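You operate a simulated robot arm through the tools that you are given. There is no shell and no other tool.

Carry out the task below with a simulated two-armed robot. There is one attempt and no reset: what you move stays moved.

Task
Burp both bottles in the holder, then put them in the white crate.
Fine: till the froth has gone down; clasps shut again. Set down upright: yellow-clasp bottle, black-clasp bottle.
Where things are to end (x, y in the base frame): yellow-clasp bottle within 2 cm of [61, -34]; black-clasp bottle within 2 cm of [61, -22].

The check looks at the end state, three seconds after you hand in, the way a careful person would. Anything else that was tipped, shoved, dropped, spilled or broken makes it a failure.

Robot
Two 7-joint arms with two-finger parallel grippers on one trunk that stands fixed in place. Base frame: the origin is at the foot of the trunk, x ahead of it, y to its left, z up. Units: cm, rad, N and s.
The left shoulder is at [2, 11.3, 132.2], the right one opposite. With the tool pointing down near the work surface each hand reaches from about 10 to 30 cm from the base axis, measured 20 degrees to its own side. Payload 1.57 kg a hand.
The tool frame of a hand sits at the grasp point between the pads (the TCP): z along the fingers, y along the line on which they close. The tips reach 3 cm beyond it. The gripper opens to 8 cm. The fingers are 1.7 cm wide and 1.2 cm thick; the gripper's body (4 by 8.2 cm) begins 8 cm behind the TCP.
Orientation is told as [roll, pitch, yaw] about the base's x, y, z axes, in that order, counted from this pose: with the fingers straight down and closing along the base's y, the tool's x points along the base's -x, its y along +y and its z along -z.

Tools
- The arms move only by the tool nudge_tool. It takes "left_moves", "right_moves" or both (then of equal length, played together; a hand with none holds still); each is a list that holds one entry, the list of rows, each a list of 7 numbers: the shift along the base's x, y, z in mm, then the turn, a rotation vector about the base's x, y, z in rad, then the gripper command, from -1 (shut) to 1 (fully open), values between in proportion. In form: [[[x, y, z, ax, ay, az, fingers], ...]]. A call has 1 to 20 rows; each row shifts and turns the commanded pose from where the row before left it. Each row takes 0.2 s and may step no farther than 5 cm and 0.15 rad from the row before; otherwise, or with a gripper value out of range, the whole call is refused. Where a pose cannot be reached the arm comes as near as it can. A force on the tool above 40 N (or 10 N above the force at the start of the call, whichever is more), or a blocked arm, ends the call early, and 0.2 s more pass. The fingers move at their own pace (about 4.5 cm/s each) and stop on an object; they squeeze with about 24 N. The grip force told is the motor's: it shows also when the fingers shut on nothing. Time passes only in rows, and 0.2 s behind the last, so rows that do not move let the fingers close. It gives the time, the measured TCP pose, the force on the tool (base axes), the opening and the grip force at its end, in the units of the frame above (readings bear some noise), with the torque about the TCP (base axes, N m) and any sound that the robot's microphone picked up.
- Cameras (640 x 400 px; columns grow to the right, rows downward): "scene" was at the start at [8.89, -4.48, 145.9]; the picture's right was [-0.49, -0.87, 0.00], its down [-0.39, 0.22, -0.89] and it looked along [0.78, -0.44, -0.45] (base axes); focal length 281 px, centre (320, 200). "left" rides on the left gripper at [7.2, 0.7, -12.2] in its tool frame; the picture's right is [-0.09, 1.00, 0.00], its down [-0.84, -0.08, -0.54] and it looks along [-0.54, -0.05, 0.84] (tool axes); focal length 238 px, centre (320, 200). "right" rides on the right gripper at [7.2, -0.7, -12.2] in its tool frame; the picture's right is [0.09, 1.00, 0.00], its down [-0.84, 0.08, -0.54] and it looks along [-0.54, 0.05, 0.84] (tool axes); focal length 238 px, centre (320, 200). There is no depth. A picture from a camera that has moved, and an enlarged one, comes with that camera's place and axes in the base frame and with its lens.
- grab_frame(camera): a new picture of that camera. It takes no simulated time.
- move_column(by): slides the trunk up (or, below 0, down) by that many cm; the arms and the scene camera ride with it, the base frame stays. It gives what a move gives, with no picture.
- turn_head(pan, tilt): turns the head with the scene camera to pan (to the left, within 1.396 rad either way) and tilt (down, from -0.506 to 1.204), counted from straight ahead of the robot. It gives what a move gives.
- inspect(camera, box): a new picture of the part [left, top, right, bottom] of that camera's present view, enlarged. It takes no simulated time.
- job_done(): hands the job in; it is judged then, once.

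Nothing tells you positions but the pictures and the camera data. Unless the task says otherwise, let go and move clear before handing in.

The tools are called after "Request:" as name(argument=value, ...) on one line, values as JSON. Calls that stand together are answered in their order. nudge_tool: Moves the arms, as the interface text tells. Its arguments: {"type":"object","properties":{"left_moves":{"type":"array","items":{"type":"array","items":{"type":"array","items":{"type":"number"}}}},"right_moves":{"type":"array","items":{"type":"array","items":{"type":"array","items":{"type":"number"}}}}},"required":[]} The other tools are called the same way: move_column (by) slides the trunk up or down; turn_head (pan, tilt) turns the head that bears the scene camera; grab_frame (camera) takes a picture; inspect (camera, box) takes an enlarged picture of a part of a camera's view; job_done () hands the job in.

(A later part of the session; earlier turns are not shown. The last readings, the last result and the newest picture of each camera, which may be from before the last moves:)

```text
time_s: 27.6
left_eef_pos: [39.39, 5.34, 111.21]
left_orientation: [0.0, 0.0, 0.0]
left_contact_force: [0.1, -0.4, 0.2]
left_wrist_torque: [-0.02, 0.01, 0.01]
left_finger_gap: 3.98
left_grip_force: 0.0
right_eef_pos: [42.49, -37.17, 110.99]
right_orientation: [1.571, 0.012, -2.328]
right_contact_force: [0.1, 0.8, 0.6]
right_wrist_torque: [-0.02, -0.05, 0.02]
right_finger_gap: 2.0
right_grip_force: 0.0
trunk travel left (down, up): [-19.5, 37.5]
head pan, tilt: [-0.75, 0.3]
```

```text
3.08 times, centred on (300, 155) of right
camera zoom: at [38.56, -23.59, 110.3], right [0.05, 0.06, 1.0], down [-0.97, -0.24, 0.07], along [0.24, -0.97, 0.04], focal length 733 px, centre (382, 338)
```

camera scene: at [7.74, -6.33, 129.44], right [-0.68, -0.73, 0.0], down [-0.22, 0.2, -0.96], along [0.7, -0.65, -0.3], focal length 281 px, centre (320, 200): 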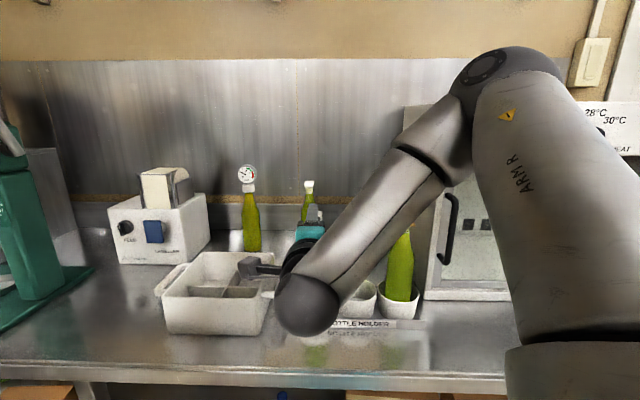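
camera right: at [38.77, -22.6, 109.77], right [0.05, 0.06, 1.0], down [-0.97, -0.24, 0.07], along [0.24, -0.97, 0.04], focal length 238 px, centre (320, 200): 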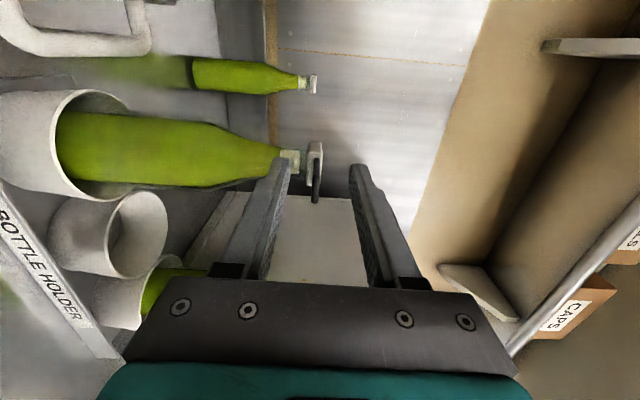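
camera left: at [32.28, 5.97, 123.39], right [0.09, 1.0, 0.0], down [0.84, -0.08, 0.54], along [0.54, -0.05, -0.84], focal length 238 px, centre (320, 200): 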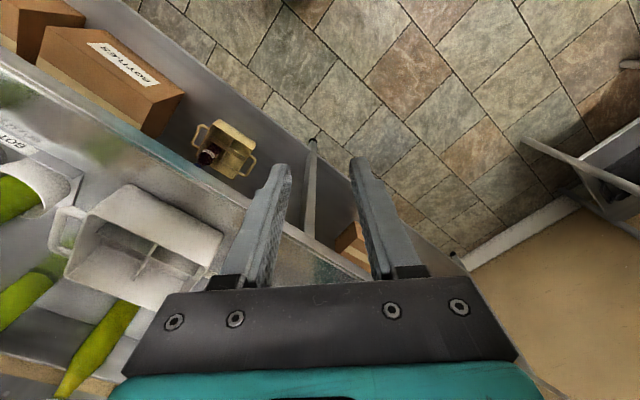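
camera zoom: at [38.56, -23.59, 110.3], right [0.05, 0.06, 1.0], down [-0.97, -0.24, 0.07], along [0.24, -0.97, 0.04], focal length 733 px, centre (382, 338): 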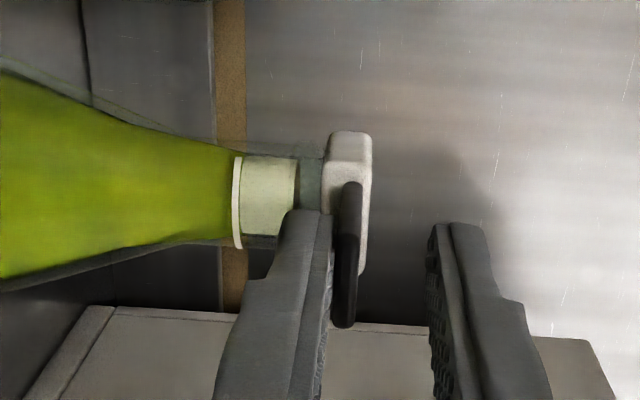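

The lower finger is just below the tab. Raising a few more millimetres.

Request:
nudge_tool(right_moves=[[[0, 0, 2, 0, 0, 0, -0.5], [0, 0, 2, 0, 0, 0, -0.5], [0, 0, 0, 0, 0, 0, -0.5]]])

Request:
inspect(camera="right", box=[220, 90, 380, 220])

```text
time_s: 28.4
left_eef_pos: [39.53, 5.39, 111.27]
left_orientation: [0.002, 0.001, 0.0]
left_contact_force: [-1.0, 0.4, 0.0]
left_wrist_torque: [0.06, 0.03, 0.01]
left_finger_gap: 3.99
left_grip_force: 0.0
right_eef_pos: [42.61, -37.21, 111.47]
right_orientation: [1.572, 0.012, -2.329]
right_contact_force: [-0.1, -0.2, 0.5]
right_wrist_torque: [-0.01, 0.0, 0.0]
right_finger_gap: 2.06
right_grip_force: 0.4
trunk travel left (down, up): [-19.5, 37.5]
head pan, tilt: [-0.75, 0.3]
```

```text
3.08 times, centred on (300, 155) of right
camera zoom: at [38.66, -23.56, 110.72], right [0.05, 0.06, 1.0], down [-0.97, -0.24, 0.07], along [0.24, -0.97, 0.04], focal length 733 px, centre (382, 338)
```

zoom: 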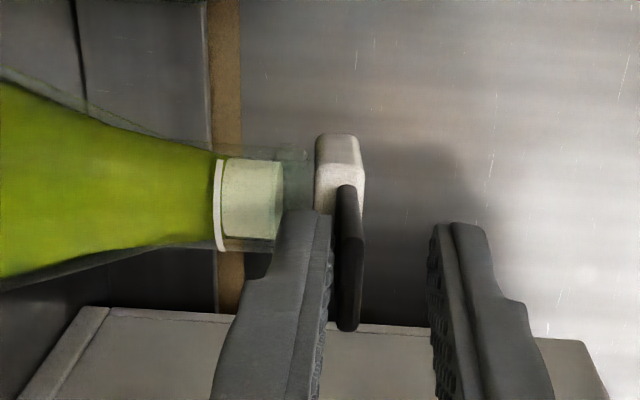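

Contact made with very little force; the cap seems to be starting to lift. Continuing in small steps and watching the froth.

Request:
nudge_tool(right_moves=[[[0, 0, 2, 0, 0, 0, -0.5], [0, 0, 2, 0, 0, 0, -0.5]]])

Request:
inspect(camera="right", box=[220, 90, 380, 220])

```text
time_s: 29.0
left_eef_pos: [39.45, 5.34, 111.25]
left_orientation: [0.0, 0.0, -0.002]
left_contact_force: [0.2, -0.4, 0.3]
left_wrist_torque: [-0.01, 0.01, 0.0]
left_finger_gap: 4.01
left_grip_force: 0.0
right_eef_pos: [42.65, -37.02, 112.04]
right_orientation: [1.573, 0.011, -2.328]
right_contact_force: [0.6, -0.2, -0.2]
right_wrist_torque: [0.03, 0.01, -0.01]
right_finger_gap: 2.04
right_grip_force: 0.6
trunk travel left (down, up): [-19.5, 37.5]
head pan, tilt: [-0.75, 0.3]
```

```text
3.08 times, centred on (300, 155) of right
camera zoom: at [38.66, -23.44, 111.23], right [0.05, 0.06, 1.0], down [-0.97, -0.24, 0.07], along [0.24, -0.97, 0.04], focal length 733 px, centre (382, 338)
```

zoom: 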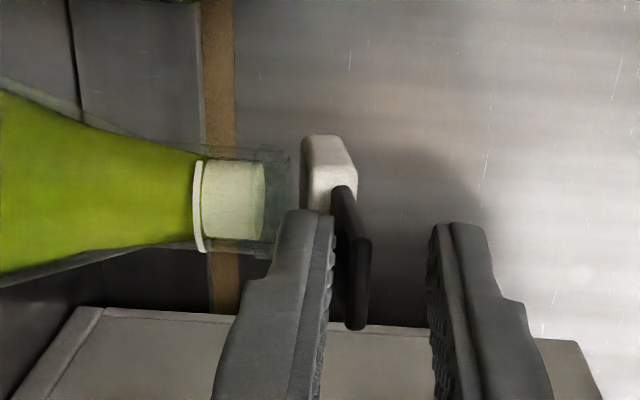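

The lid is opening with a gap at the front, froth possibly creeping up. I'll hold still briefly and watch.

Request:
nudge_tool(right_moves=[[[0, 0, 0, 0, 0, 0, -0.5], [0, 0, 0, 0, 0, 0, -0.5]]])

Request:
inspect(camera="right", box=[220, 90, 380, 220])

```text
time_s: 29.6
left_eef_pos: [39.32, 5.34, 111.29]
left_orientation: [-0.001, -0.001, 0.0]
left_contact_force: [0.3, -0.7, -0.2]
left_wrist_torque: [-0.02, 0.0, 0.03]
left_finger_gap: 3.99
left_grip_force: 0.0
right_eef_pos: [42.68, -37.15, 111.93]
right_orientation: [1.574, 0.013, -2.327]
right_contact_force: [-1.4, 0.8, -0.9]
right_wrist_torque: [-0.01, 0.01, 0.01]
right_finger_gap: 2.03
right_grip_force: 0.2
trunk travel left (down, up): [-19.5, 37.5]
head pan, tilt: [-0.75, 0.3]
```

```text
3.08 times, centred on (300, 155) of right
camera zoom: at [38.66, -23.45, 111.21], right [0.05, 0.06, 1.0], down [-0.97, -0.24, 0.07], along [0.24, -0.97, 0.04], focal length 733 px, centre (382, 338)
```

zoom: 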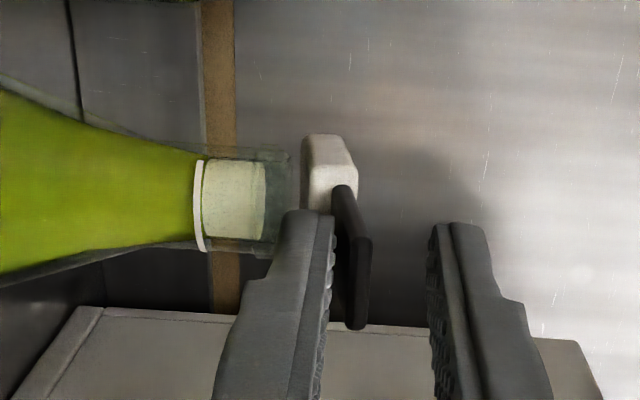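

Froth barely changes. Taking a finer zoom, then waiting another second.

Request:
inspect(camera="right", box=[275, 130, 335, 180])

Request:
nudge_tool(right_moves=[[[0, 0, 0, 0, 0, 0, -0.5], [0, 0, 0, 0, 0, 0, -0.5], [0, 0, 0, 0, 0, 0, -0.5], [0, 0, 0, 0, 0, 0, -0.5]]])

Request:
inspect(camera="right", box=[275, 130, 335, 180])

```text
8.00 times, centred on (305, 155) of right
camera zoom: at [38.66, -23.45, 111.21], right [0.05, 0.06, 1.0], down [-0.97, -0.24, 0.07], along [0.24, -0.97, 0.04], focal length 1907 px, centre (440, 560)
```

zoom: 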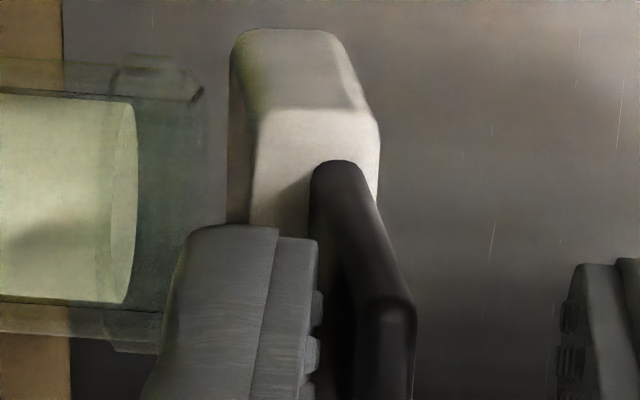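

```text
time_s: 30.6
left_eef_pos: [39.5, 5.38, 111.24]
left_orientation: [0.0, 0.001, -0.002]
left_contact_force: [-0.6, -0.4, -0.6]
left_wrist_torque: [0.01, 0.01, 0.04]
left_finger_gap: 4.0
left_grip_force: 0.1
right_eef_pos: [42.65, -36.98, 111.87]
right_orientation: [1.575, 0.012, -2.329]
right_contact_force: [-0.3, -0.5, 0.0]
right_wrist_torque: [0.01, -0.03, -0.02]
right_finger_gap: 2.03
right_grip_force: 0.7
trunk travel left (down, up): [-19.5, 37.5]
head pan, tilt: [-0.75, 0.3]
```

```text
8.00 times, centred on (305, 155) of right
camera zoom: at [38.66, -23.45, 111.2], right [0.05, 0.06, 1.0], down [-0.97, -0.24, 0.07], along [0.24, -0.97, 0.04], focal length 1907 px, centre (440, 560)
```

zoom: 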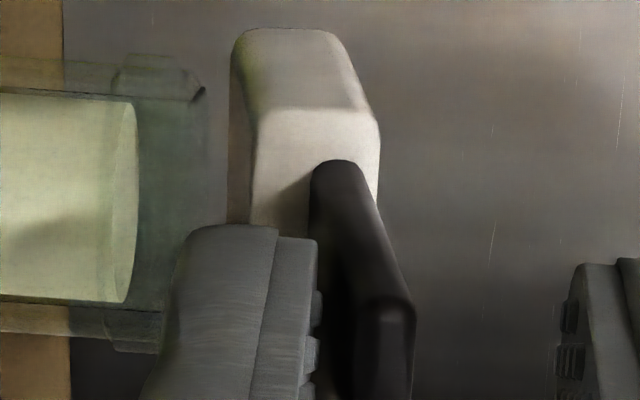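

The lid is ajar and the froth is steady just below the lip. Waiting 2 more seconds to see whether it goes down.

Request:
nudge_tool(right_moves=[[[0, 0, 0, 0, 0, 0, -0.5], [0, 0, 0, 0, 0, 0, -0.5], [0, 0, 0, 0, 0, 0, -0.5], [0, 0, 0, 0, 0, 0, -0.5], [0, 0, 0, 0, 0, 0, -0.5], [0, 0, 0, 0, 0, 0, -0.5], [0, 0, 0, 0, 0, 0, -0.5], [0, 0, 0, 0, 0, 0, -0.5], [0, 0, 0, 0, 0, 0, -0.5]]])

Request:
inspect(camera="right", box=[260, 130, 320, 180])

```text
time_s: 32.6
left_eef_pos: [39.35, 5.23, 111.35]
left_orientation: [0.001, 0.0, 0.001]
left_contact_force: [-0.9, 0.8, 0.4]
left_wrist_torque: [0.03, 0.03, -0.02]
left_finger_gap: 4.01
left_grip_force: 0.1
right_eef_pos: [42.62, -37.04, 111.87]
right_orientation: [1.573, 0.011, -2.328]
right_contact_force: [0.2, 0.4, 0.6]
right_wrist_torque: [0.02, 0.01, -0.01]
right_finger_gap: 2.03
right_grip_force: 0.2
trunk travel left (down, up): [-19.5, 37.5]
head pan, tilt: [-0.75, 0.3]
```

```text
8.00 times, centred on (290, 155) of right
camera zoom: at [38.66, -23.45, 111.21], right [0.05, 0.06, 1.0], down [-0.97, -0.24, 0.07], along [0.24, -0.97, 0.04], focal length 1907 px, centre (560, 560)
```

zoom: 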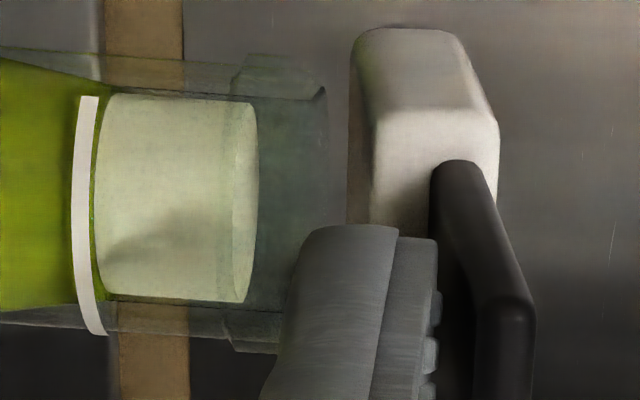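

Froth is unchanged at this crack; I'll open a little wider.

Request:
nudge_tool(right_moves=[[[0, 0, 2, 0, 0, 0, -0.5], [0, 0, 2, 0, 0, 0, -0.5]]])

Request:
inspect(camera="right", box=[250, 130, 310, 180])

```text
time_s: 33.2
left_eef_pos: [39.41, 5.35, 111.24]
left_orientation: [0.0, 0.003, -0.001]
left_contact_force: [-0.4, 0.6, 0.9]
left_wrist_torque: [0.0, 0.02, 0.0]
left_finger_gap: 3.98
left_grip_force: 0.0
right_eef_pos: [42.66, -37.09, 112.27]
right_orientation: [1.57, 0.011, -2.328]
right_contact_force: [0.3, 0.4, -0.3]
right_wrist_torque: [0.03, 0.04, -0.02]
right_finger_gap: 2.01
right_grip_force: 0.1
trunk travel left (down, up): [-19.5, 37.5]
head pan, tilt: [-0.75, 0.3]
```

```text
8.00 times, centred on (280, 155) of right
camera zoom: at [38.6, -23.46, 111.61], right [0.05, 0.06, 1.0], down [-0.97, -0.24, 0.07], along [0.24, -0.97, 0.04], focal length 1907 px, centre (640, 560)
```

zoom: 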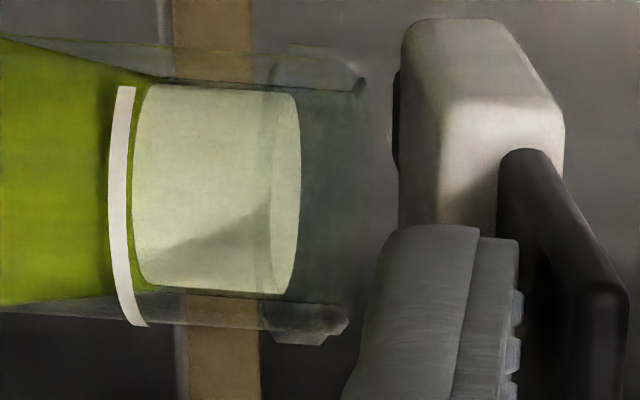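

Request:
nudge_tool(right_moves=[[[0, 0, 0, 0, 0, 0, -0.5], [0, 0, 0, 0, 0, 0, -0.5], [0, 0, 0, 0, 0, 0, -0.5]]])

Request:
inspect(camera="right", box=[250, 130, 310, 180])

```text
time_s: 34.0
left_eef_pos: [39.45, 5.33, 111.37]
left_orientation: [0.0, -0.001, 0.0]
left_contact_force: [-0.2, -0.1, 0.1]
left_wrist_torque: [0.0, 0.0, -0.02]
left_finger_gap: 4.01
left_grip_force: 0.1
right_eef_pos: [42.56, -37.02, 112.26]
right_orientation: [1.573, 0.012, -2.329]
right_contact_force: [0.3, -0.9, -0.5]
right_wrist_torque: [0.03, 0.0, -0.01]
right_finger_gap: 2.01
right_grip_force: 0.1
trunk travel left (down, up): [-19.5, 37.5]
head pan, tilt: [-0.75, 0.3]
```

```text
8.00 times, centred on (280, 155) of right
camera zoom: at [38.61, -23.47, 111.62], right [0.05, 0.06, 1.0], down [-0.97, -0.24, 0.07], along [0.24, -0.97, 0.04], focal length 1907 px, centre (640, 560)
```

zoom: 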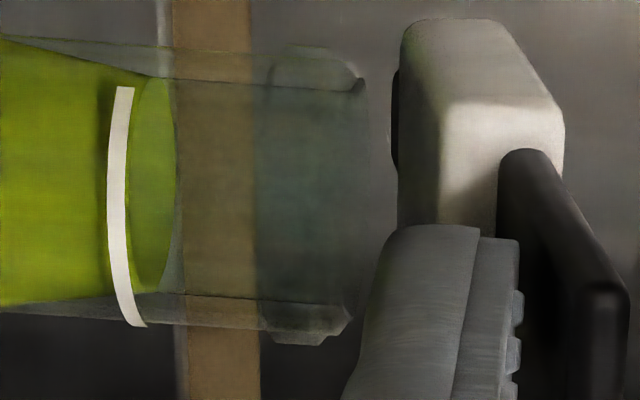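

The froth has collapsed — only green liquid at the line remains. Now I lower the hand so the upper finger presses the tab shut.

Request:
nudge_tool(right_moves=[[[0, 0, -3, 0, 0, 0, -0.5], [0, 0, -3, 0, 0, 0, -0.5], [0, 0, -3, 0, 0, 0, -0.5], [0, 0, -3, 0, 0, 0, -0.5], [0, 0, -3, 0, 0, 0, -0.5], [0, 0, -3, 0, 0, 0, -0.5], [0, 0, -3, 0, 0, 0, -0.5], [0, 0, -3, 0, 0, 0, -0.5], [0, 0, -2, 0, 0, 0, -0.5], [0, 0, 0, 0, 0, 0, -0.5]]])

Request:
inspect(camera="right", box=[220, 90, 380, 220])

```text
time_s: 36.2
left_eef_pos: [39.39, 5.24, 111.3]
left_orientation: [-0.001, 0.001, 0.002]
left_contact_force: [0.5, -0.6, 0.6]
left_wrist_torque: [0.02, -0.01, -0.01]
left_finger_gap: 4.01
left_grip_force: 0.0
right_eef_pos: [42.59, -37.02, 109.57]
right_orientation: [1.572, 0.012, -2.328]
right_contact_force: [-0.3, -0.2, -0.1]
right_wrist_torque: [0.0, -0.01, 0.0]
right_finger_gap: 1.99
right_grip_force: 0.0
trunk travel left (down, up): [-19.5, 37.5]
head pan, tilt: [-0.75, 0.3]
```

```text
3.08 times, centred on (300, 155) of right
camera zoom: at [38.54, -23.54, 108.86], right [0.05, 0.06, 1.0], down [-0.97, -0.24, 0.07], along [0.24, -0.97, 0.04], focal length 733 px, centre (382, 338)
```

zoom: 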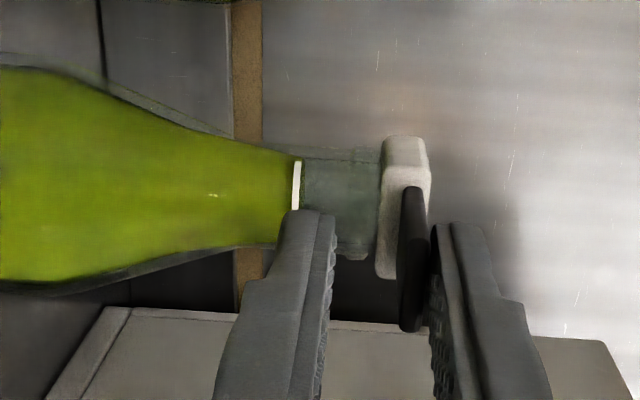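

The lid has dropped back nearly shut; pressing further down with the upper finger until resistance.

Request:
nudge_tool(right_moves=[[[0, 0, -2, 0, 0, 0, -0.5], [0, 0, -2, 0, 0, 0, -0.5], [0, 0, -2, 0, 0, 0, -0.5], [0, 0, 0, 0, 0, 0, -0.5]]])

Request:
inspect(camera="right", box=[220, 90, 380, 220])

```text
time_s: 37.2
left_eef_pos: [39.34, 5.32, 111.35]
left_orientation: [0.0, 0.002, -0.001]
left_contact_force: [0.7, 0.8, 0.7]
left_wrist_torque: [0.05, -0.03, -0.01]
left_finger_gap: 3.98
left_grip_force: 0.1
right_eef_pos: [42.52, -37.11, 109.17]
right_orientation: [1.575, 0.013, -2.33]
right_contact_force: [-1.7, -0.6, 5.6]
right_wrist_torque: [-0.13, -0.12, -0.07]
right_finger_gap: 2.51
right_grip_force: 2.8
trunk travel left (down, up): [-19.5, 37.5]
head pan, tilt: [-0.75, 0.3]
```

```text
3.08 times, centred on (300, 155) of right
camera zoom: at [38.55, -23.54, 108.43], right [0.05, 0.06, 1.0], down [-0.97, -0.24, 0.06], along [0.24, -0.97, 0.05], focal length 733 px, centre (382, 338)
```

zoom: 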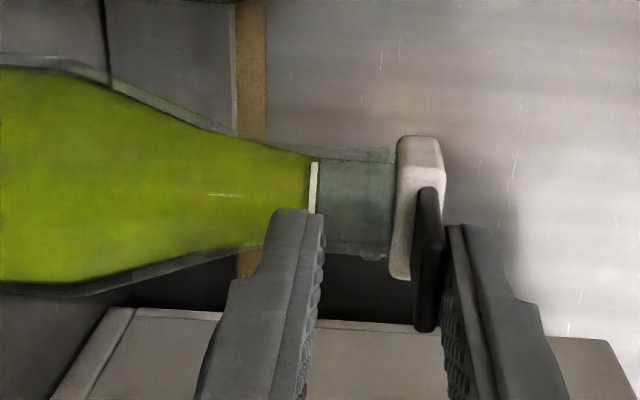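

The cap is against the neck with ~5.6 N. Pressing a bit harder to make sure the clasp seats.

Request:
nudge_tool(right_moves=[[[0, 0, -2, 0, 0, 0, -0.5], [0, 0, -2, 0, 0, 0, -0.5], [0, 0, -2, 0, 0, 0, -0.5], [0, 0, 0, 0, 0, 0, -0.5]]])

Request:
inspect(camera="right", box=[220, 90, 380, 220])

```text
time_s: 38.2
left_eef_pos: [39.43, 5.42, 111.37]
left_orientation: [-0.001, -0.002, 0.001]
left_contact_force: [0.1, -0.6, -0.2]
left_wrist_torque: [-0.02, 0.01, -0.03]
left_finger_gap: 4.02
left_grip_force: 0.0
right_eef_pos: [42.64, -36.91, 108.63]
right_orientation: [1.577, 0.015, -2.329]
right_contact_force: [-3.3, -0.2, 15.0]
right_wrist_torque: [-0.37, -0.33, -0.03]
right_finger_gap: 3.34
right_grip_force: 7.9
trunk travel left (down, up): [-19.5, 37.5]
head pan, tilt: [-0.75, 0.3]
```

```text
3.08 times, centred on (300, 155) of right
camera zoom: at [38.59, -23.51, 107.84], right [0.05, 0.06, 1.0], down [-0.97, -0.23, 0.06], along [0.24, -0.97, 0.05], focal length 733 px, centre (382, 338)
```

zoom: 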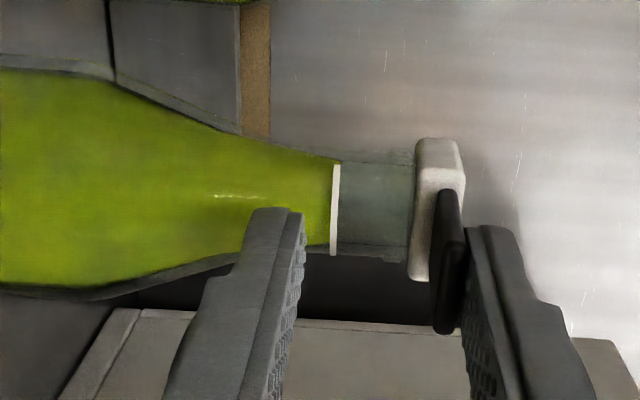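

No movement left at 15 N, cap flush with the neck. I'll return to the earlier straddle pose (gap 4 cm, z 110.4) to compare with the initial shut picture.

Request:
nudge_tool(right_moves=[[[0, 0, 4, 0, 0, 0, 0], [0, 0, 4, 0, 0, 0, 0], [0, 0, 5, 0, 0, 0, 0], [0, 0, 5, 0, 0, 0, 0], [0, 0, 2, 0, 0, 0, 0], [0, 0, 0, 0, 0, 0, 0]]])

Request:
inspect(camera="right", box=[220, 90, 380, 220])

```text
time_s: 39.6
left_eef_pos: [39.43, 5.3, 111.21]
left_orientation: [0.001, -0.001, 0.0]
left_contact_force: [-0.2, 0.3, -0.8]
left_wrist_torque: [0.0, 0.03, -0.03]
left_finger_gap: 3.99
left_grip_force: 0.0
right_eef_pos: [42.49, -37.21, 110.37]
right_orientation: [1.57, 0.011, -2.327]
right_contact_force: [-0.6, 0.0, 0.1]
right_wrist_torque: [0.0, 0.02, -0.03]
right_finger_gap: 3.99
right_grip_force: 0.0
trunk travel left (down, up): [-19.5, 37.5]
head pan, tilt: [-0.75, 0.3]
```

```text
3.08 times, centred on (300, 155) of right
camera zoom: at [38.52, -23.58, 109.7], right [0.05, 0.06, 1.0], down [-0.97, -0.24, 0.07], along [0.24, -0.97, 0.04], focal length 733 px, centre (382, 338)
```

zoom: 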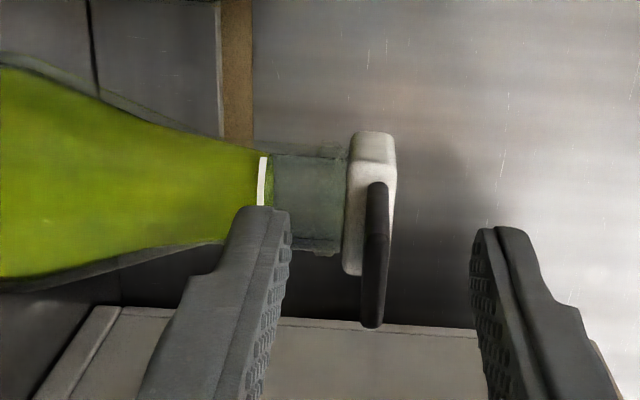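

The clasp matches its initial shut position. Next the yellow bottle: I back off, rise above cap height, and move sideways along the counter toward it.

Request:
nudge_tool(right_moves=[[[-12, 11, 0, 0, 0, 0, 0], [-12, 11, 0, 0, 0, 0, 0], [-10, 9, 0, 0, 0, 0, 0], [0, 0, 20, 0, 0, 0, 0], [0, 0, 20, 0, 0, 0, 0], [0, 0, 20, 0, 0, 0, 0], [0, 0, 20, 0, 0, 0, 0], [-20, -20, 0, 0, 0, 0, 0], [-20, -20, 0, 0, 0, 0, 0], [-20, -20, 0, 0, 0, 0, 0], [-20, -20, 0, 0, 0, 0, 0], [0, 0, 0, 0, 0, 0, 0]]])

Request:
grab_frame(camera="right")

Request:
grab_frame(camera="scene")

```text
time_s: 42.2
left_eef_pos: [39.51, 5.4, 111.23]
left_orientation: [-0.001, 0.0, -0.001]
left_contact_force: [0.4, -1.2, -0.7]
left_wrist_torque: [0.0, 0.02, -0.03]
left_finger_gap: 4.0
left_grip_force: 0.1
right_eef_pos: [36.63, -43.37, 119.1]
right_orientation: [1.572, 0.012, -2.328]
right_contact_force: [0.0, 0.3, -0.5]
right_wrist_torque: [-0.04, -0.04, -0.01]
right_finger_gap: 4.02
right_grip_force: 0.0
right hand out of reach, approached as far as the arm can: row 3, 4, 8, 9, 10, 11
trunk travel left (down, up): [-19.5, 37.5]
head pan, tilt: [-0.75, 0.3]
```

```text
taken
camera right: at [32.67, -29.8, 118.5], right [0.06, 0.06, 1.0], down [-0.97, -0.24, 0.07], along [0.24, -0.97, 0.04], focal length 238 px, centre (320, 200)
```

right: 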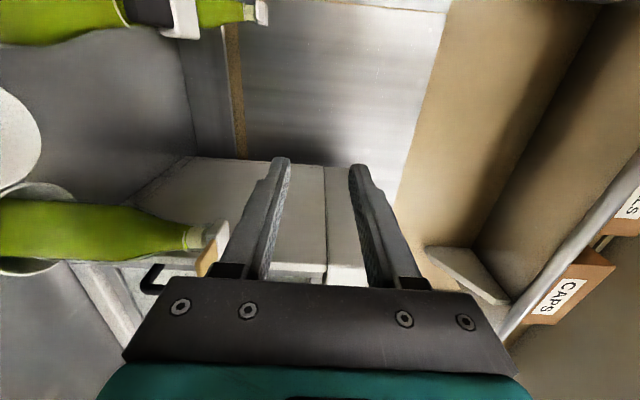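

```text
taken
camera scene: at [7.75, -6.32, 129.44], right [-0.68, -0.73, 0.0], down [-0.22, 0.2, -0.96], along [0.7, -0.65, -0.3], focal length 281 px, centre (320, 200)
```

scene: 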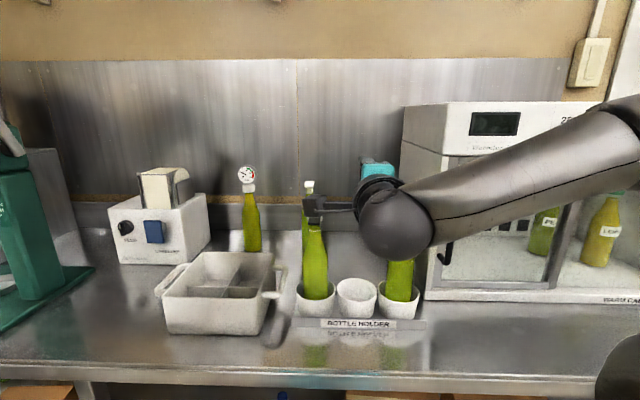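

The arm swung its elbow outward; the yellow tab needs the hand ~9 cm further right. Reach improves when the hand is higher relative to the shoulder, so I raise the hand while moving right, then lower the trunk.

Request:
nudge_tool(right_moves=[[[0, 0, 20, 0, 0, 0, 0], [0, 0, 20, 0, 0, 0, 0], [0, 0, 20, 0, 0, 0, 0], [0, 0, 20, 0, 0, 0, 0], [-10, -10, 20, 0, 0, 0, 0], [-10, -10, 20, 0, 0, 0, 0], [-10, -10, 0, 0, 0, 0, 0], [-10, -10, 0, 0, 0, 0, 0], [-10, -10, 0, 0, 0, 0, 0], [-10, -10, 0, 0, 0, 0, 0], [0, 0, 0, 0, 0, 0, 0]]])

Request:
grab_frame(camera="scene")

```text
time_s: 44.6
left_eef_pos: [39.43, 5.32, 111.23]
left_orientation: [-0.002, 0.001, 0.001]
left_contact_force: [0.4, -0.6, 0.6]
left_wrist_torque: [0.01, 0.0, 0.01]
left_finger_gap: 4.0
left_grip_force: 0.0
right_eef_pos: [30.57, -49.52, 131.27]
right_orientation: [1.571, 0.013, -2.326]
right_contact_force: [-0.6, 0.0, 0.3]
right_wrist_torque: [0.03, -0.02, 0.01]
right_finger_gap: 3.99
right_grip_force: 0.1
trunk travel left (down, up): [-19.5, 37.5]
head pan, tilt: [-0.75, 0.3]
```

```text
taken
camera scene: at [7.75, -6.32, 129.44], right [-0.68, -0.73, 0.0], down [-0.22, 0.2, -0.96], along [0.7, -0.65, -0.3], focal length 281 px, centre (320, 200)
```

scene: 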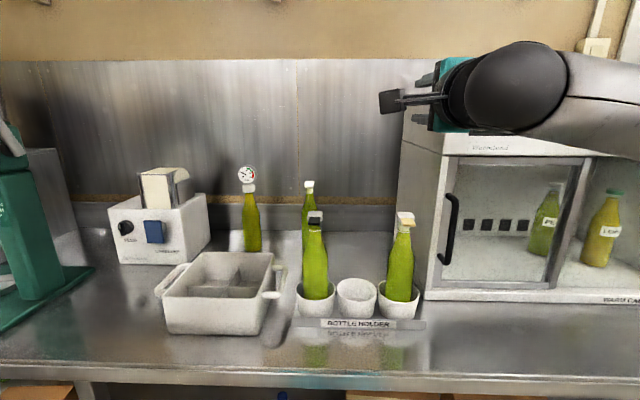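

At this height the position is reachable. I retreat 5 cm from the bottle line and then lower the trunk in steps.

Request:
nudge_tool(right_moves=[[[-12, 11, 0, 0, 0, 0, 0], [-12, 11, 0, 0, 0, 0, 0], [-12, 11, 0, 0, 0, 0, 0], [0, 0, 0, 0, 0, 0, 0]]])

Request:
move_column(by=-10)

Request:
grab_frame(camera="scene")

Request:
grab_frame(camera="right")

```text
time_s: 45.6
left_eef_pos: [39.41, 5.26, 111.2]
left_orientation: [0.0, -0.002, 0.001]
left_contact_force: [0.3, 0.2, -0.4]
left_wrist_torque: [-0.01, 0.0, 0.0]
left_finger_gap: 4.03
left_grip_force: 0.0
right_eef_pos: [27.17, -46.24, 131.51]
right_orientation: [1.569, 0.012, -2.328]
right_contact_force: [-0.5, -0.2, -0.2]
right_wrist_torque: [0.01, -0.03, 0.02]
right_finger_gap: 3.99
right_grip_force: 0.1
trunk travel left (down, up): [-19.5, 37.5]
head pan, tilt: [-0.75, 0.3]
```

```text
time_s: 46.9
left_eef_pos: [39.38, 5.31, 101.35]
left_orientation: [0.0, -0.001, 0.0]
left_contact_force: [-0.9, -0.7, 0.0]
left_wrist_torque: [0.0, -0.04, -0.02]
left_finger_gap: 4.01
left_grip_force: 0.1
right_eef_pos: [27.28, -46.17, 121.46]
right_orientation: [1.572, 0.012, -2.329]
right_contact_force: [-0.7, 1.0, 0.9]
right_wrist_torque: [0.01, -0.01, 0.01]
right_finger_gap: 3.99
right_grip_force: 0.0
trunk travel left (down, up): [-9.5, 47.5]
head pan, tilt: [-0.75, 0.3]
```

```text
taken
camera scene: at [7.74, -6.32, 119.45], right [-0.68, -0.73, 0.0], down [-0.22, 0.2, -0.96], along [0.7, -0.65, -0.3], focal length 281 px, centre (320, 200)
```

scene: 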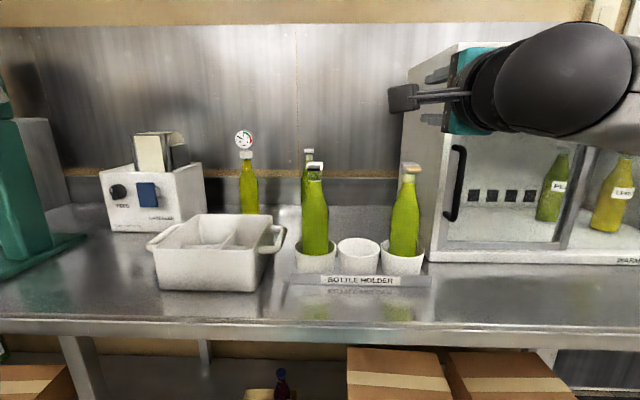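

```text
taken
camera right: at [23.22, -32.61, 120.74], right [0.05, 0.06, 1.0], down [-0.97, -0.24, 0.07], along [0.24, -0.97, 0.04], focal length 238 px, centre (320, 200)
```

right: 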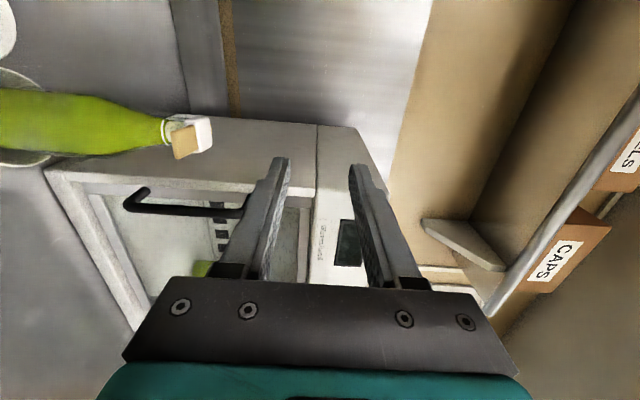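

Room is fine; lowering the trunk its remaining ~9 cm brings the hand to cap height in front of the yellow bottle.

Request:
move_column(by=-9.4)

Request:
grab_frame(camera="right")

Request:
inspect(camera="right", box=[220, 90, 380, 220])

Request:
grab_frame(camera="scene")

```text
time_s: 48.2
left_eef_pos: [39.42, 5.25, 91.86]
left_orientation: [0.0, 0.0, 0.0]
left_contact_force: [-0.7, 1.3, 0.1]
left_wrist_torque: [0.01, 0.02, 0.01]
left_finger_gap: 4.03
left_grip_force: 0.1
right_eef_pos: [27.12, -46.27, 111.93]
right_orientation: [1.571, 0.013, -2.328]
right_contact_force: [-0.4, 0.1, 0.3]
right_wrist_torque: [0.02, -0.02, 0.0]
right_finger_gap: 4.0
right_grip_force: 0.0
trunk travel left (down, up): [-0.1, 56.9]
head pan, tilt: [-0.75, 0.3]
```

```text
taken
camera right: at [23.22, -32.61, 111.34], right [0.05, 0.06, 1.0], down [-0.97, -0.24, 0.07], along [0.24, -0.97, 0.04], focal length 238 px, centre (320, 200)
```

right: 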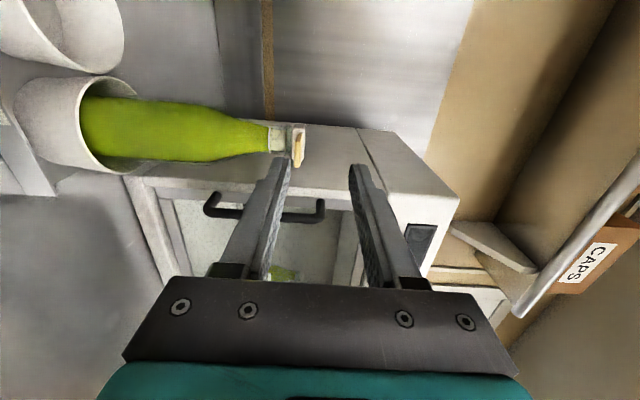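

```text
3.08 times, centred on (300, 155) of right
camera zoom: at [23.22, -32.61, 111.34], right [0.05, 0.06, 1.0], down [-0.97, -0.24, 0.07], along [0.24, -0.97, 0.04], focal length 733 px, centre (382, 338)
```

zoom: 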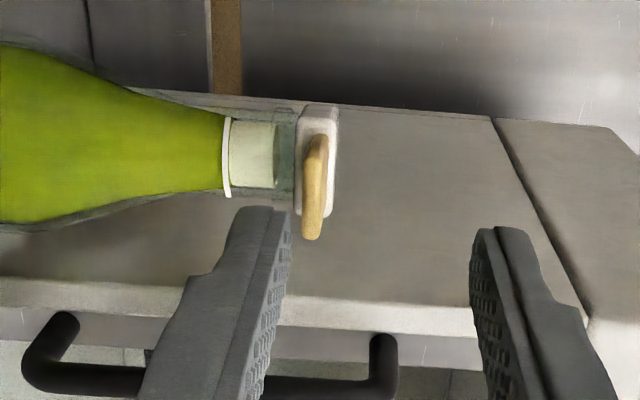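

```text
taken
camera scene: at [7.74, -6.32, 110.05], right [-0.68, -0.73, 0.0], down [-0.22, 0.2, -0.96], along [0.7, -0.65, -0.3], focal length 281 px, centre (320, 200)
```

scene: 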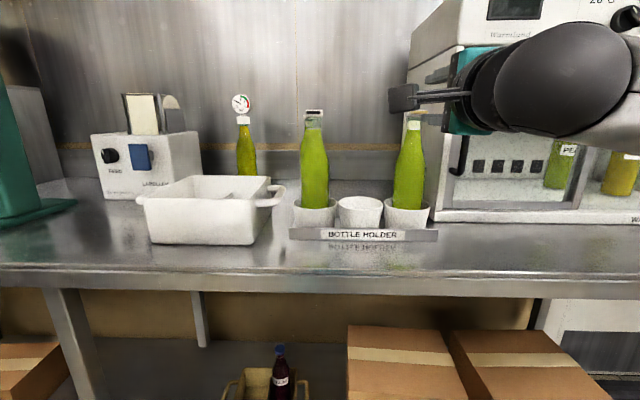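

Request:
inspect(camera="scene", box=[380, 90, 460, 150])

Request:
inspect(camera="scene", box=[280, 90, 360, 150])

```text
6.67 times, centred on (420, 120) of scene
camera zoom: at [7.74, -6.32, 110.05], right [-0.68, -0.73, 0.0], down [-0.22, 0.2, -0.96], along [0.7, -0.65, -0.3], focal length 1875 px, centre (-347, 733)
```

zoom: 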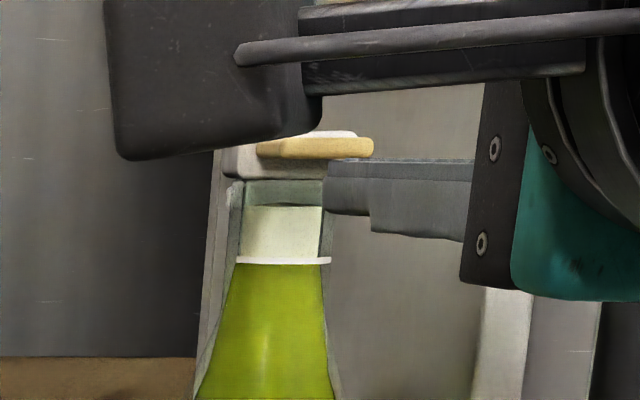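

```text
6.67 times, centred on (320, 120) of scene
camera zoom: at [7.74, -6.32, 110.05], right [-0.68, -0.73, 0.0], down [-0.22, 0.2, -0.96], along [0.7, -0.65, -0.3], focal length 1875 px, centre (320, 733)
```

zoom: 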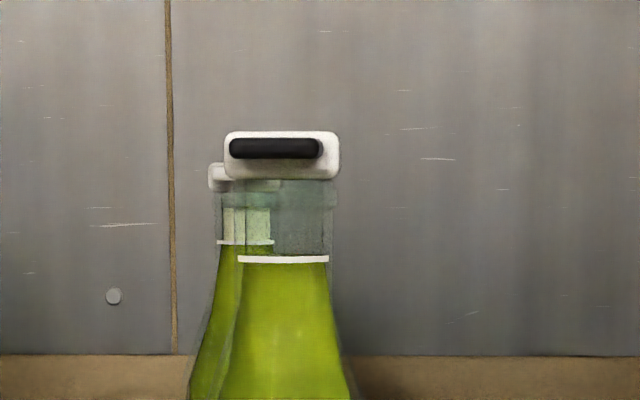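

Yellow cap ≈ [34.35, -53.9, 110], tab same height and orientation as the black one; tip ≈ [31.35, -50.8]. I move down 1.5 cm and slide forward to straddle it.

Request:
nudge_tool(right_moves=[[[-2, -2, -8, 0, 0, 0, 0], [-1, -1, -7, 0, 0, 0, 0], [9, -8.3, 0, 0, 0, 0, 0], [9, -8.3, 0, 0, 0, 0, 0], [9, -8.3, 0, 0, 0, 0, 0], [8.5, -8, 0, 0, 0, 0, 0], [0, 0, 0, 0, 0, 0, 0]]])

Request:
grab_frame(camera="right")

Request:
inspect(camera="right", box=[220, 90, 380, 220])

Request:
inspect(camera="scene", box=[380, 90, 460, 150])

```text
time_s: 49.8
left_eef_pos: [39.44, 5.26, 91.83]
left_orientation: [0.002, 0.0, 0.0]
left_contact_force: [0.3, -0.7, -0.4]
left_wrist_torque: [0.01, -0.04, -0.05]
left_finger_gap: 3.97
left_grip_force: 0.0
right_eef_pos: [30.54, -49.88, 110.51]
right_orientation: [1.572, 0.012, -2.328]
right_contact_force: [-0.3, 0.4, 0.0]
right_wrist_torque: [0.02, -0.02, -0.04]
right_finger_gap: 3.98
right_grip_force: 0.1
trunk travel left (down, up): [-0.1, 56.9]
head pan, tilt: [-0.75, 0.3]
```

```text
taken
camera right: at [26.52, -36.28, 109.86], right [0.05, 0.06, 1.0], down [-0.97, -0.24, 0.07], along [0.24, -0.97, 0.04], focal length 238 px, centre (320, 200)
```

right: 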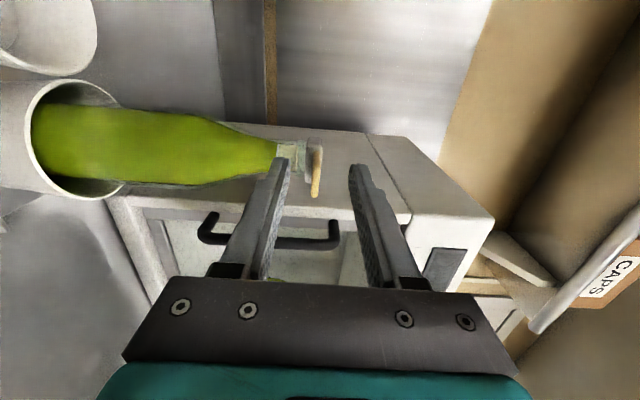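

```text
3.08 times, centred on (300, 155) of right
camera zoom: at [26.52, -36.28, 109.86], right [0.05, 0.06, 1.0], down [-0.97, -0.24, 0.07], along [0.24, -0.97, 0.04], focal length 733 px, centre (382, 338)
```

zoom: 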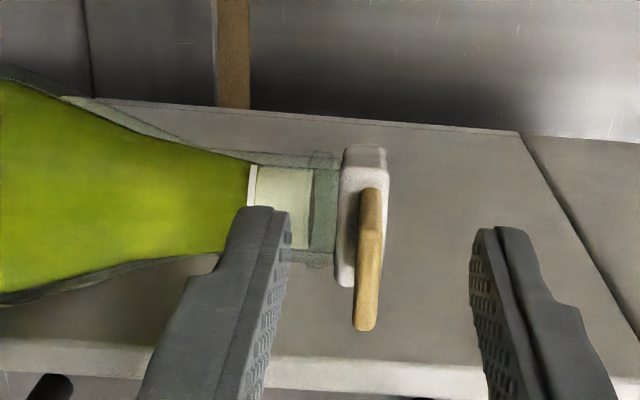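

```text
6.67 times, centred on (420, 120) of scene
camera zoom: at [7.75, -6.32, 110.04], right [-0.68, -0.73, 0.0], down [-0.22, 0.2, -0.96], along [0.7, -0.65, -0.3], focal length 1875 px, centre (-347, 733)
```

zoom: 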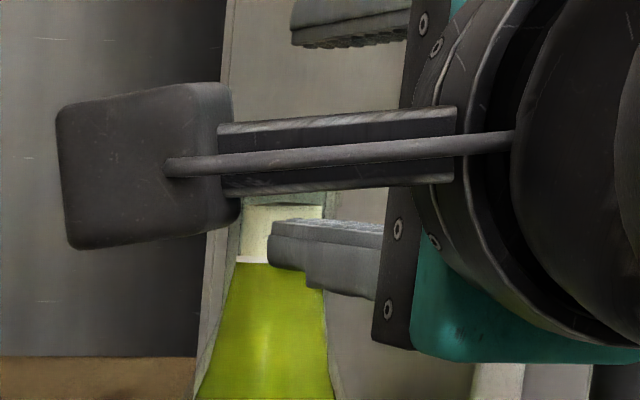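

Alignment on the yellow tab matches the black case. Closing the gap to 2 cm and raising gently.

Request:
nudge_tool(right_moves=[[[0, 0, 0, 0, 0, 0, -0.5], [0, 0, 0, 0, 0, 0, -0.5], [0, 0, 0, 0, 0, 0, -0.5], [0, 0, 2, 0, 0, 0, -0.5], [0, 0, 2, 0, 0, 0, -0.5], [0, 0, 2, 0, 0, 0, -0.5], [0, 0, 2, 0, 0, 0, -0.5], [0, 0, 2, 0, 0, 0, -0.5]]])

Request:
inspect(camera="right", box=[250, 130, 330, 190])

```text
time_s: 51.6
left_eef_pos: [39.53, 5.27, 91.89]
left_orientation: [0.001, 0.002, 0.0]
left_contact_force: [0.0, -0.1, -0.1]
left_wrist_torque: [-0.01, 0.0, -0.01]
left_finger_gap: 3.97
left_grip_force: 0.1
right_eef_pos: [30.51, -49.94, 111.64]
right_orientation: [1.572, 0.011, -2.327]
right_contact_force: [-0.7, 1.0, -1.5]
right_wrist_torque: [0.02, -0.01, 0.02]
right_finger_gap: 2.06
right_grip_force: 0.2
trunk travel left (down, up): [-0.1, 56.9]
head pan, tilt: [-0.75, 0.3]
```

```text
6.67 times, centred on (290, 160) of right
camera zoom: at [26.52, -36.29, 110.92], right [0.06, 0.06, 1.0], down [-0.97, -0.24, 0.07], along [0.24, -0.97, 0.04], focal length 1589 px, centre (520, 467)
```

zoom: 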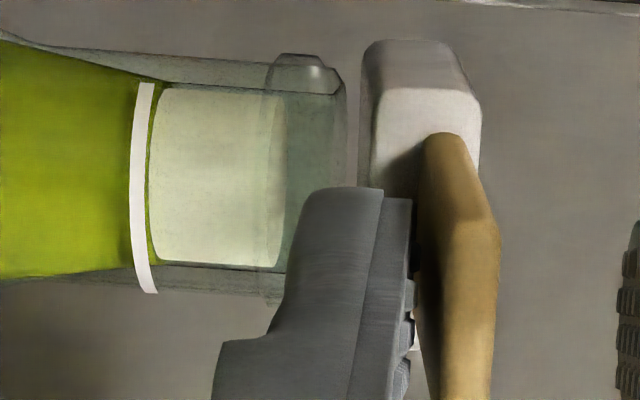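

The lid is ajar and the froth has risen a bit but is below the lip. Holding and watching.

Request:
nudge_tool(right_moves=[[[0, 0, 0, 0, 0, 0, -0.5], [0, 0, 0, 0, 0, 0, -0.5]]])

Request:
inspect(camera="right", box=[250, 130, 330, 190])

```text
time_s: 52.2
left_eef_pos: [39.4, 5.31, 91.82]
left_orientation: [0.001, 0.0, -0.001]
left_contact_force: [-0.6, -0.3, 0.0]
left_wrist_torque: [-0.03, 0.0, 0.02]
left_finger_gap: 4.02
left_grip_force: 0.1
right_eef_pos: [30.63, -49.95, 111.64]
right_orientation: [1.572, 0.014, -2.328]
right_contact_force: [1.5, 0.4, -1.3]
right_wrist_torque: [0.01, 0.05, 0.02]
right_finger_gap: 2.05
right_grip_force: 0.6
trunk travel left (down, up): [-0.1, 56.9]
head pan, tilt: [-0.75, 0.3]
```

```text
6.67 times, centred on (290, 160) of right
camera zoom: at [26.52, -36.3, 110.92], right [0.05, 0.06, 1.0], down [-0.97, -0.24, 0.07], along [0.24, -0.97, 0.04], focal length 1589 px, centre (520, 467)
```

zoom: 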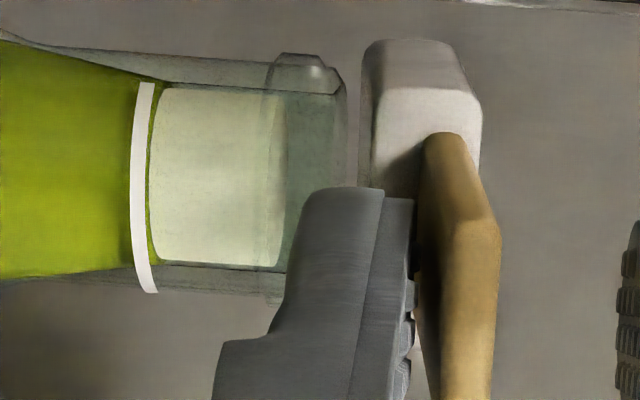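

Froth is steady. I'll open slightly more as with the black bottle (to z ≈ 112) and watch.

Request:
nudge_tool(right_moves=[[[0, 0, 2, 0, 0, 0, -0.5], [0, 0, 2, 0, 0, 0, -0.5]]])

Request:
inspect(camera="right", box=[250, 130, 330, 190])

```text
time_s: 52.8
left_eef_pos: [39.38, 5.26, 91.93]
left_orientation: [0.0, 0.001, -0.001]
left_contact_force: [0.0, -0.7, 0.8]
left_wrist_torque: [0.01, 0.02, 0.0]
left_finger_gap: 4.01
left_grip_force: 0.1
right_eef_pos: [30.53, -49.88, 111.93]
right_orientation: [1.57, 0.012, -2.327]
right_contact_force: [-0.4, 1.0, 0.3]
right_wrist_torque: [0.0, -0.01, -0.05]
right_finger_gap: 2.07
right_grip_force: 0.0
trunk travel left (down, up): [-0.1, 56.9]
head pan, tilt: [-0.75, 0.3]
```

```text
6.67 times, centred on (290, 160) of right
camera zoom: at [26.48, -36.17, 111.24], right [0.05, 0.06, 1.0], down [-0.97, -0.24, 0.07], along [0.24, -0.97, 0.04], focal length 1589 px, centre (520, 467)
```

zoom: 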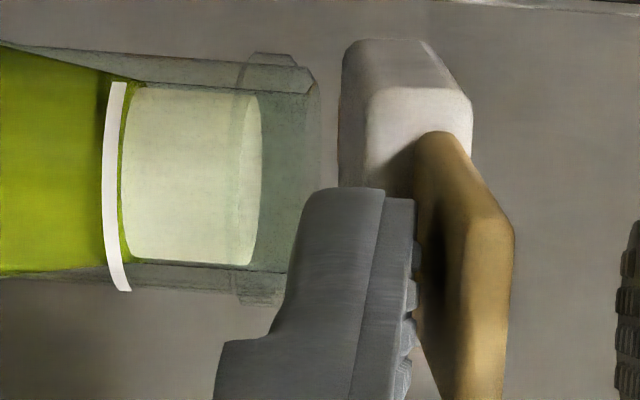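

Request:
nudge_tool(right_moves=[[[0, 0, 0, 0, 0, 0, -0.5], [0, 0, 0, 0, 0, 0, -0.5], [0, 0, 0, 0, 0, 0, -0.5], [0, 0, 0, 0, 0, 0, -0.5], [0, 0, 0, 0, 0, 0, -0.5]]])

Request:
inspect(camera="right", box=[250, 130, 330, 190])

```text
time_s: 54.0
left_eef_pos: [39.33, 5.31, 91.8]
left_orientation: [0.0, 0.0, 0.0]
left_contact_force: [-0.8, 0.6, -0.4]
left_wrist_torque: [-0.02, -0.01, 0.0]
left_finger_gap: 4.01
left_grip_force: 0.0
right_eef_pos: [30.41, -49.66, 112.0]
right_orientation: [1.571, 0.012, -2.329]
right_contact_force: [-0.3, 0.2, 0.3]
right_wrist_torque: [0.01, 0.0, -0.01]
right_finger_gap: 2.03
right_grip_force: 0.6
trunk travel left (down, up): [-0.1, 56.9]
head pan, tilt: [-0.75, 0.3]
```

```text
6.67 times, centred on (290, 160) of right
camera zoom: at [26.48, -36.16, 111.24], right [0.05, 0.06, 1.0], down [-0.97, -0.24, 0.07], along [0.24, -0.97, 0.04], focal length 1589 px, centre (520, 467)
```

zoom: 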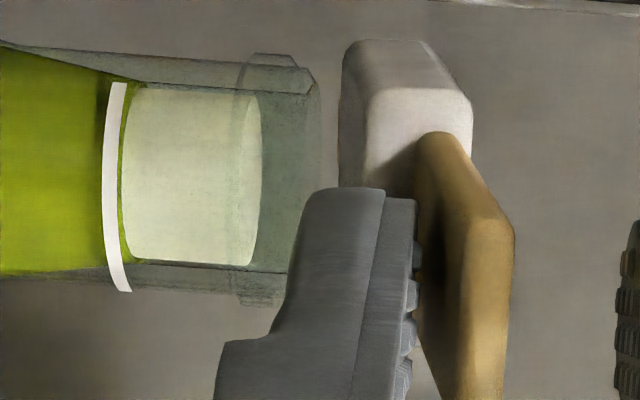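

Steady. The black bottle took about 5 s after opening, so I wait a bit longer.

Request:
nudge_tool(right_moves=[[[0, 0, 0, 0, 0, 0, -0.5], [0, 0, 0, 0, 0, 0, -0.5], [0, 0, 0, 0, 0, 0, -0.5], [0, 0, 0, 0, 0, 0, -0.5], [0, 0, 0, 0, 0, 0, -0.5], [0, 0, 0, 0, 0, 0, -0.5], [0, 0, 0, 0, 0, 0, -0.5]]])

Request:
inspect(camera="right", box=[250, 130, 330, 190])

```text
time_s: 55.6
left_eef_pos: [39.38, 5.19, 91.89]
left_orientation: [0.001, 0.002, -0.001]
left_contact_force: [0.0, 0.3, 0.5]
left_wrist_torque: [0.0, 0.03, -0.02]
left_finger_gap: 3.99
left_grip_force: 0.0
right_eef_pos: [30.46, -49.78, 111.9]
right_orientation: [1.57, 0.012, -2.328]
right_contact_force: [-0.5, 0.0, 0.0]
right_wrist_torque: [0.05, 0.01, -0.03]
right_finger_gap: 2.0
right_grip_force: 0.4
trunk travel left (down, up): [-0.1, 56.9]
head pan, tilt: [-0.75, 0.3]
```

```text
6.67 times, centred on (290, 160) of right
camera zoom: at [26.48, -36.16, 111.24], right [0.05, 0.06, 1.0], down [-0.97, -0.24, 0.07], along [0.24, -0.97, 0.04], focal length 1589 px, centre (520, 467)
```

zoom: 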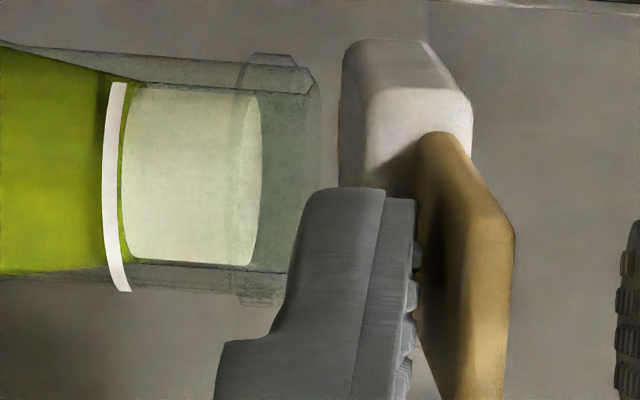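

Still unchanged; opening the last few millimetres as with the black bottle.

Request:
nudge_tool(right_moves=[[[0, 0, 2, 0, 0, 0, -0.5], [0, 0, 1, 0, 0, 0, -0.5], [0, 0, 0, 0, 0, 0, -0.5]]])

Request:
inspect(camera="right", box=[250, 130, 330, 190])

```text
time_s: 56.4
left_eef_pos: [39.29, 5.24, 91.91]
left_orientation: [-0.002, 0.001, -0.001]
left_contact_force: [0.6, 0.9, 0.3]
left_wrist_torque: [-0.01, 0.01, -0.01]
left_finger_gap: 3.99
left_grip_force: 0.2
right_eef_pos: [30.49, -49.79, 112.19]
right_orientation: [1.574, 0.011, -2.329]
right_contact_force: [0.0, 0.5, -0.1]
right_wrist_torque: [0.01, 0.01, 0.0]
right_finger_gap: 1.98
right_grip_force: 0.0
trunk travel left (down, up): [-0.1, 56.9]
head pan, tilt: [-0.75, 0.3]
```

```text
6.67 times, centred on (290, 160) of right
camera zoom: at [26.45, -36.13, 111.47], right [0.05, 0.06, 1.0], down [-0.97, -0.24, 0.07], along [0.24, -0.97, 0.04], focal length 1589 px, centre (520, 467)
```

zoom: 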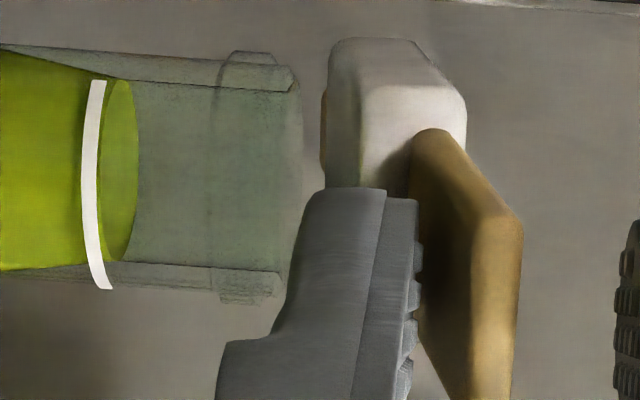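

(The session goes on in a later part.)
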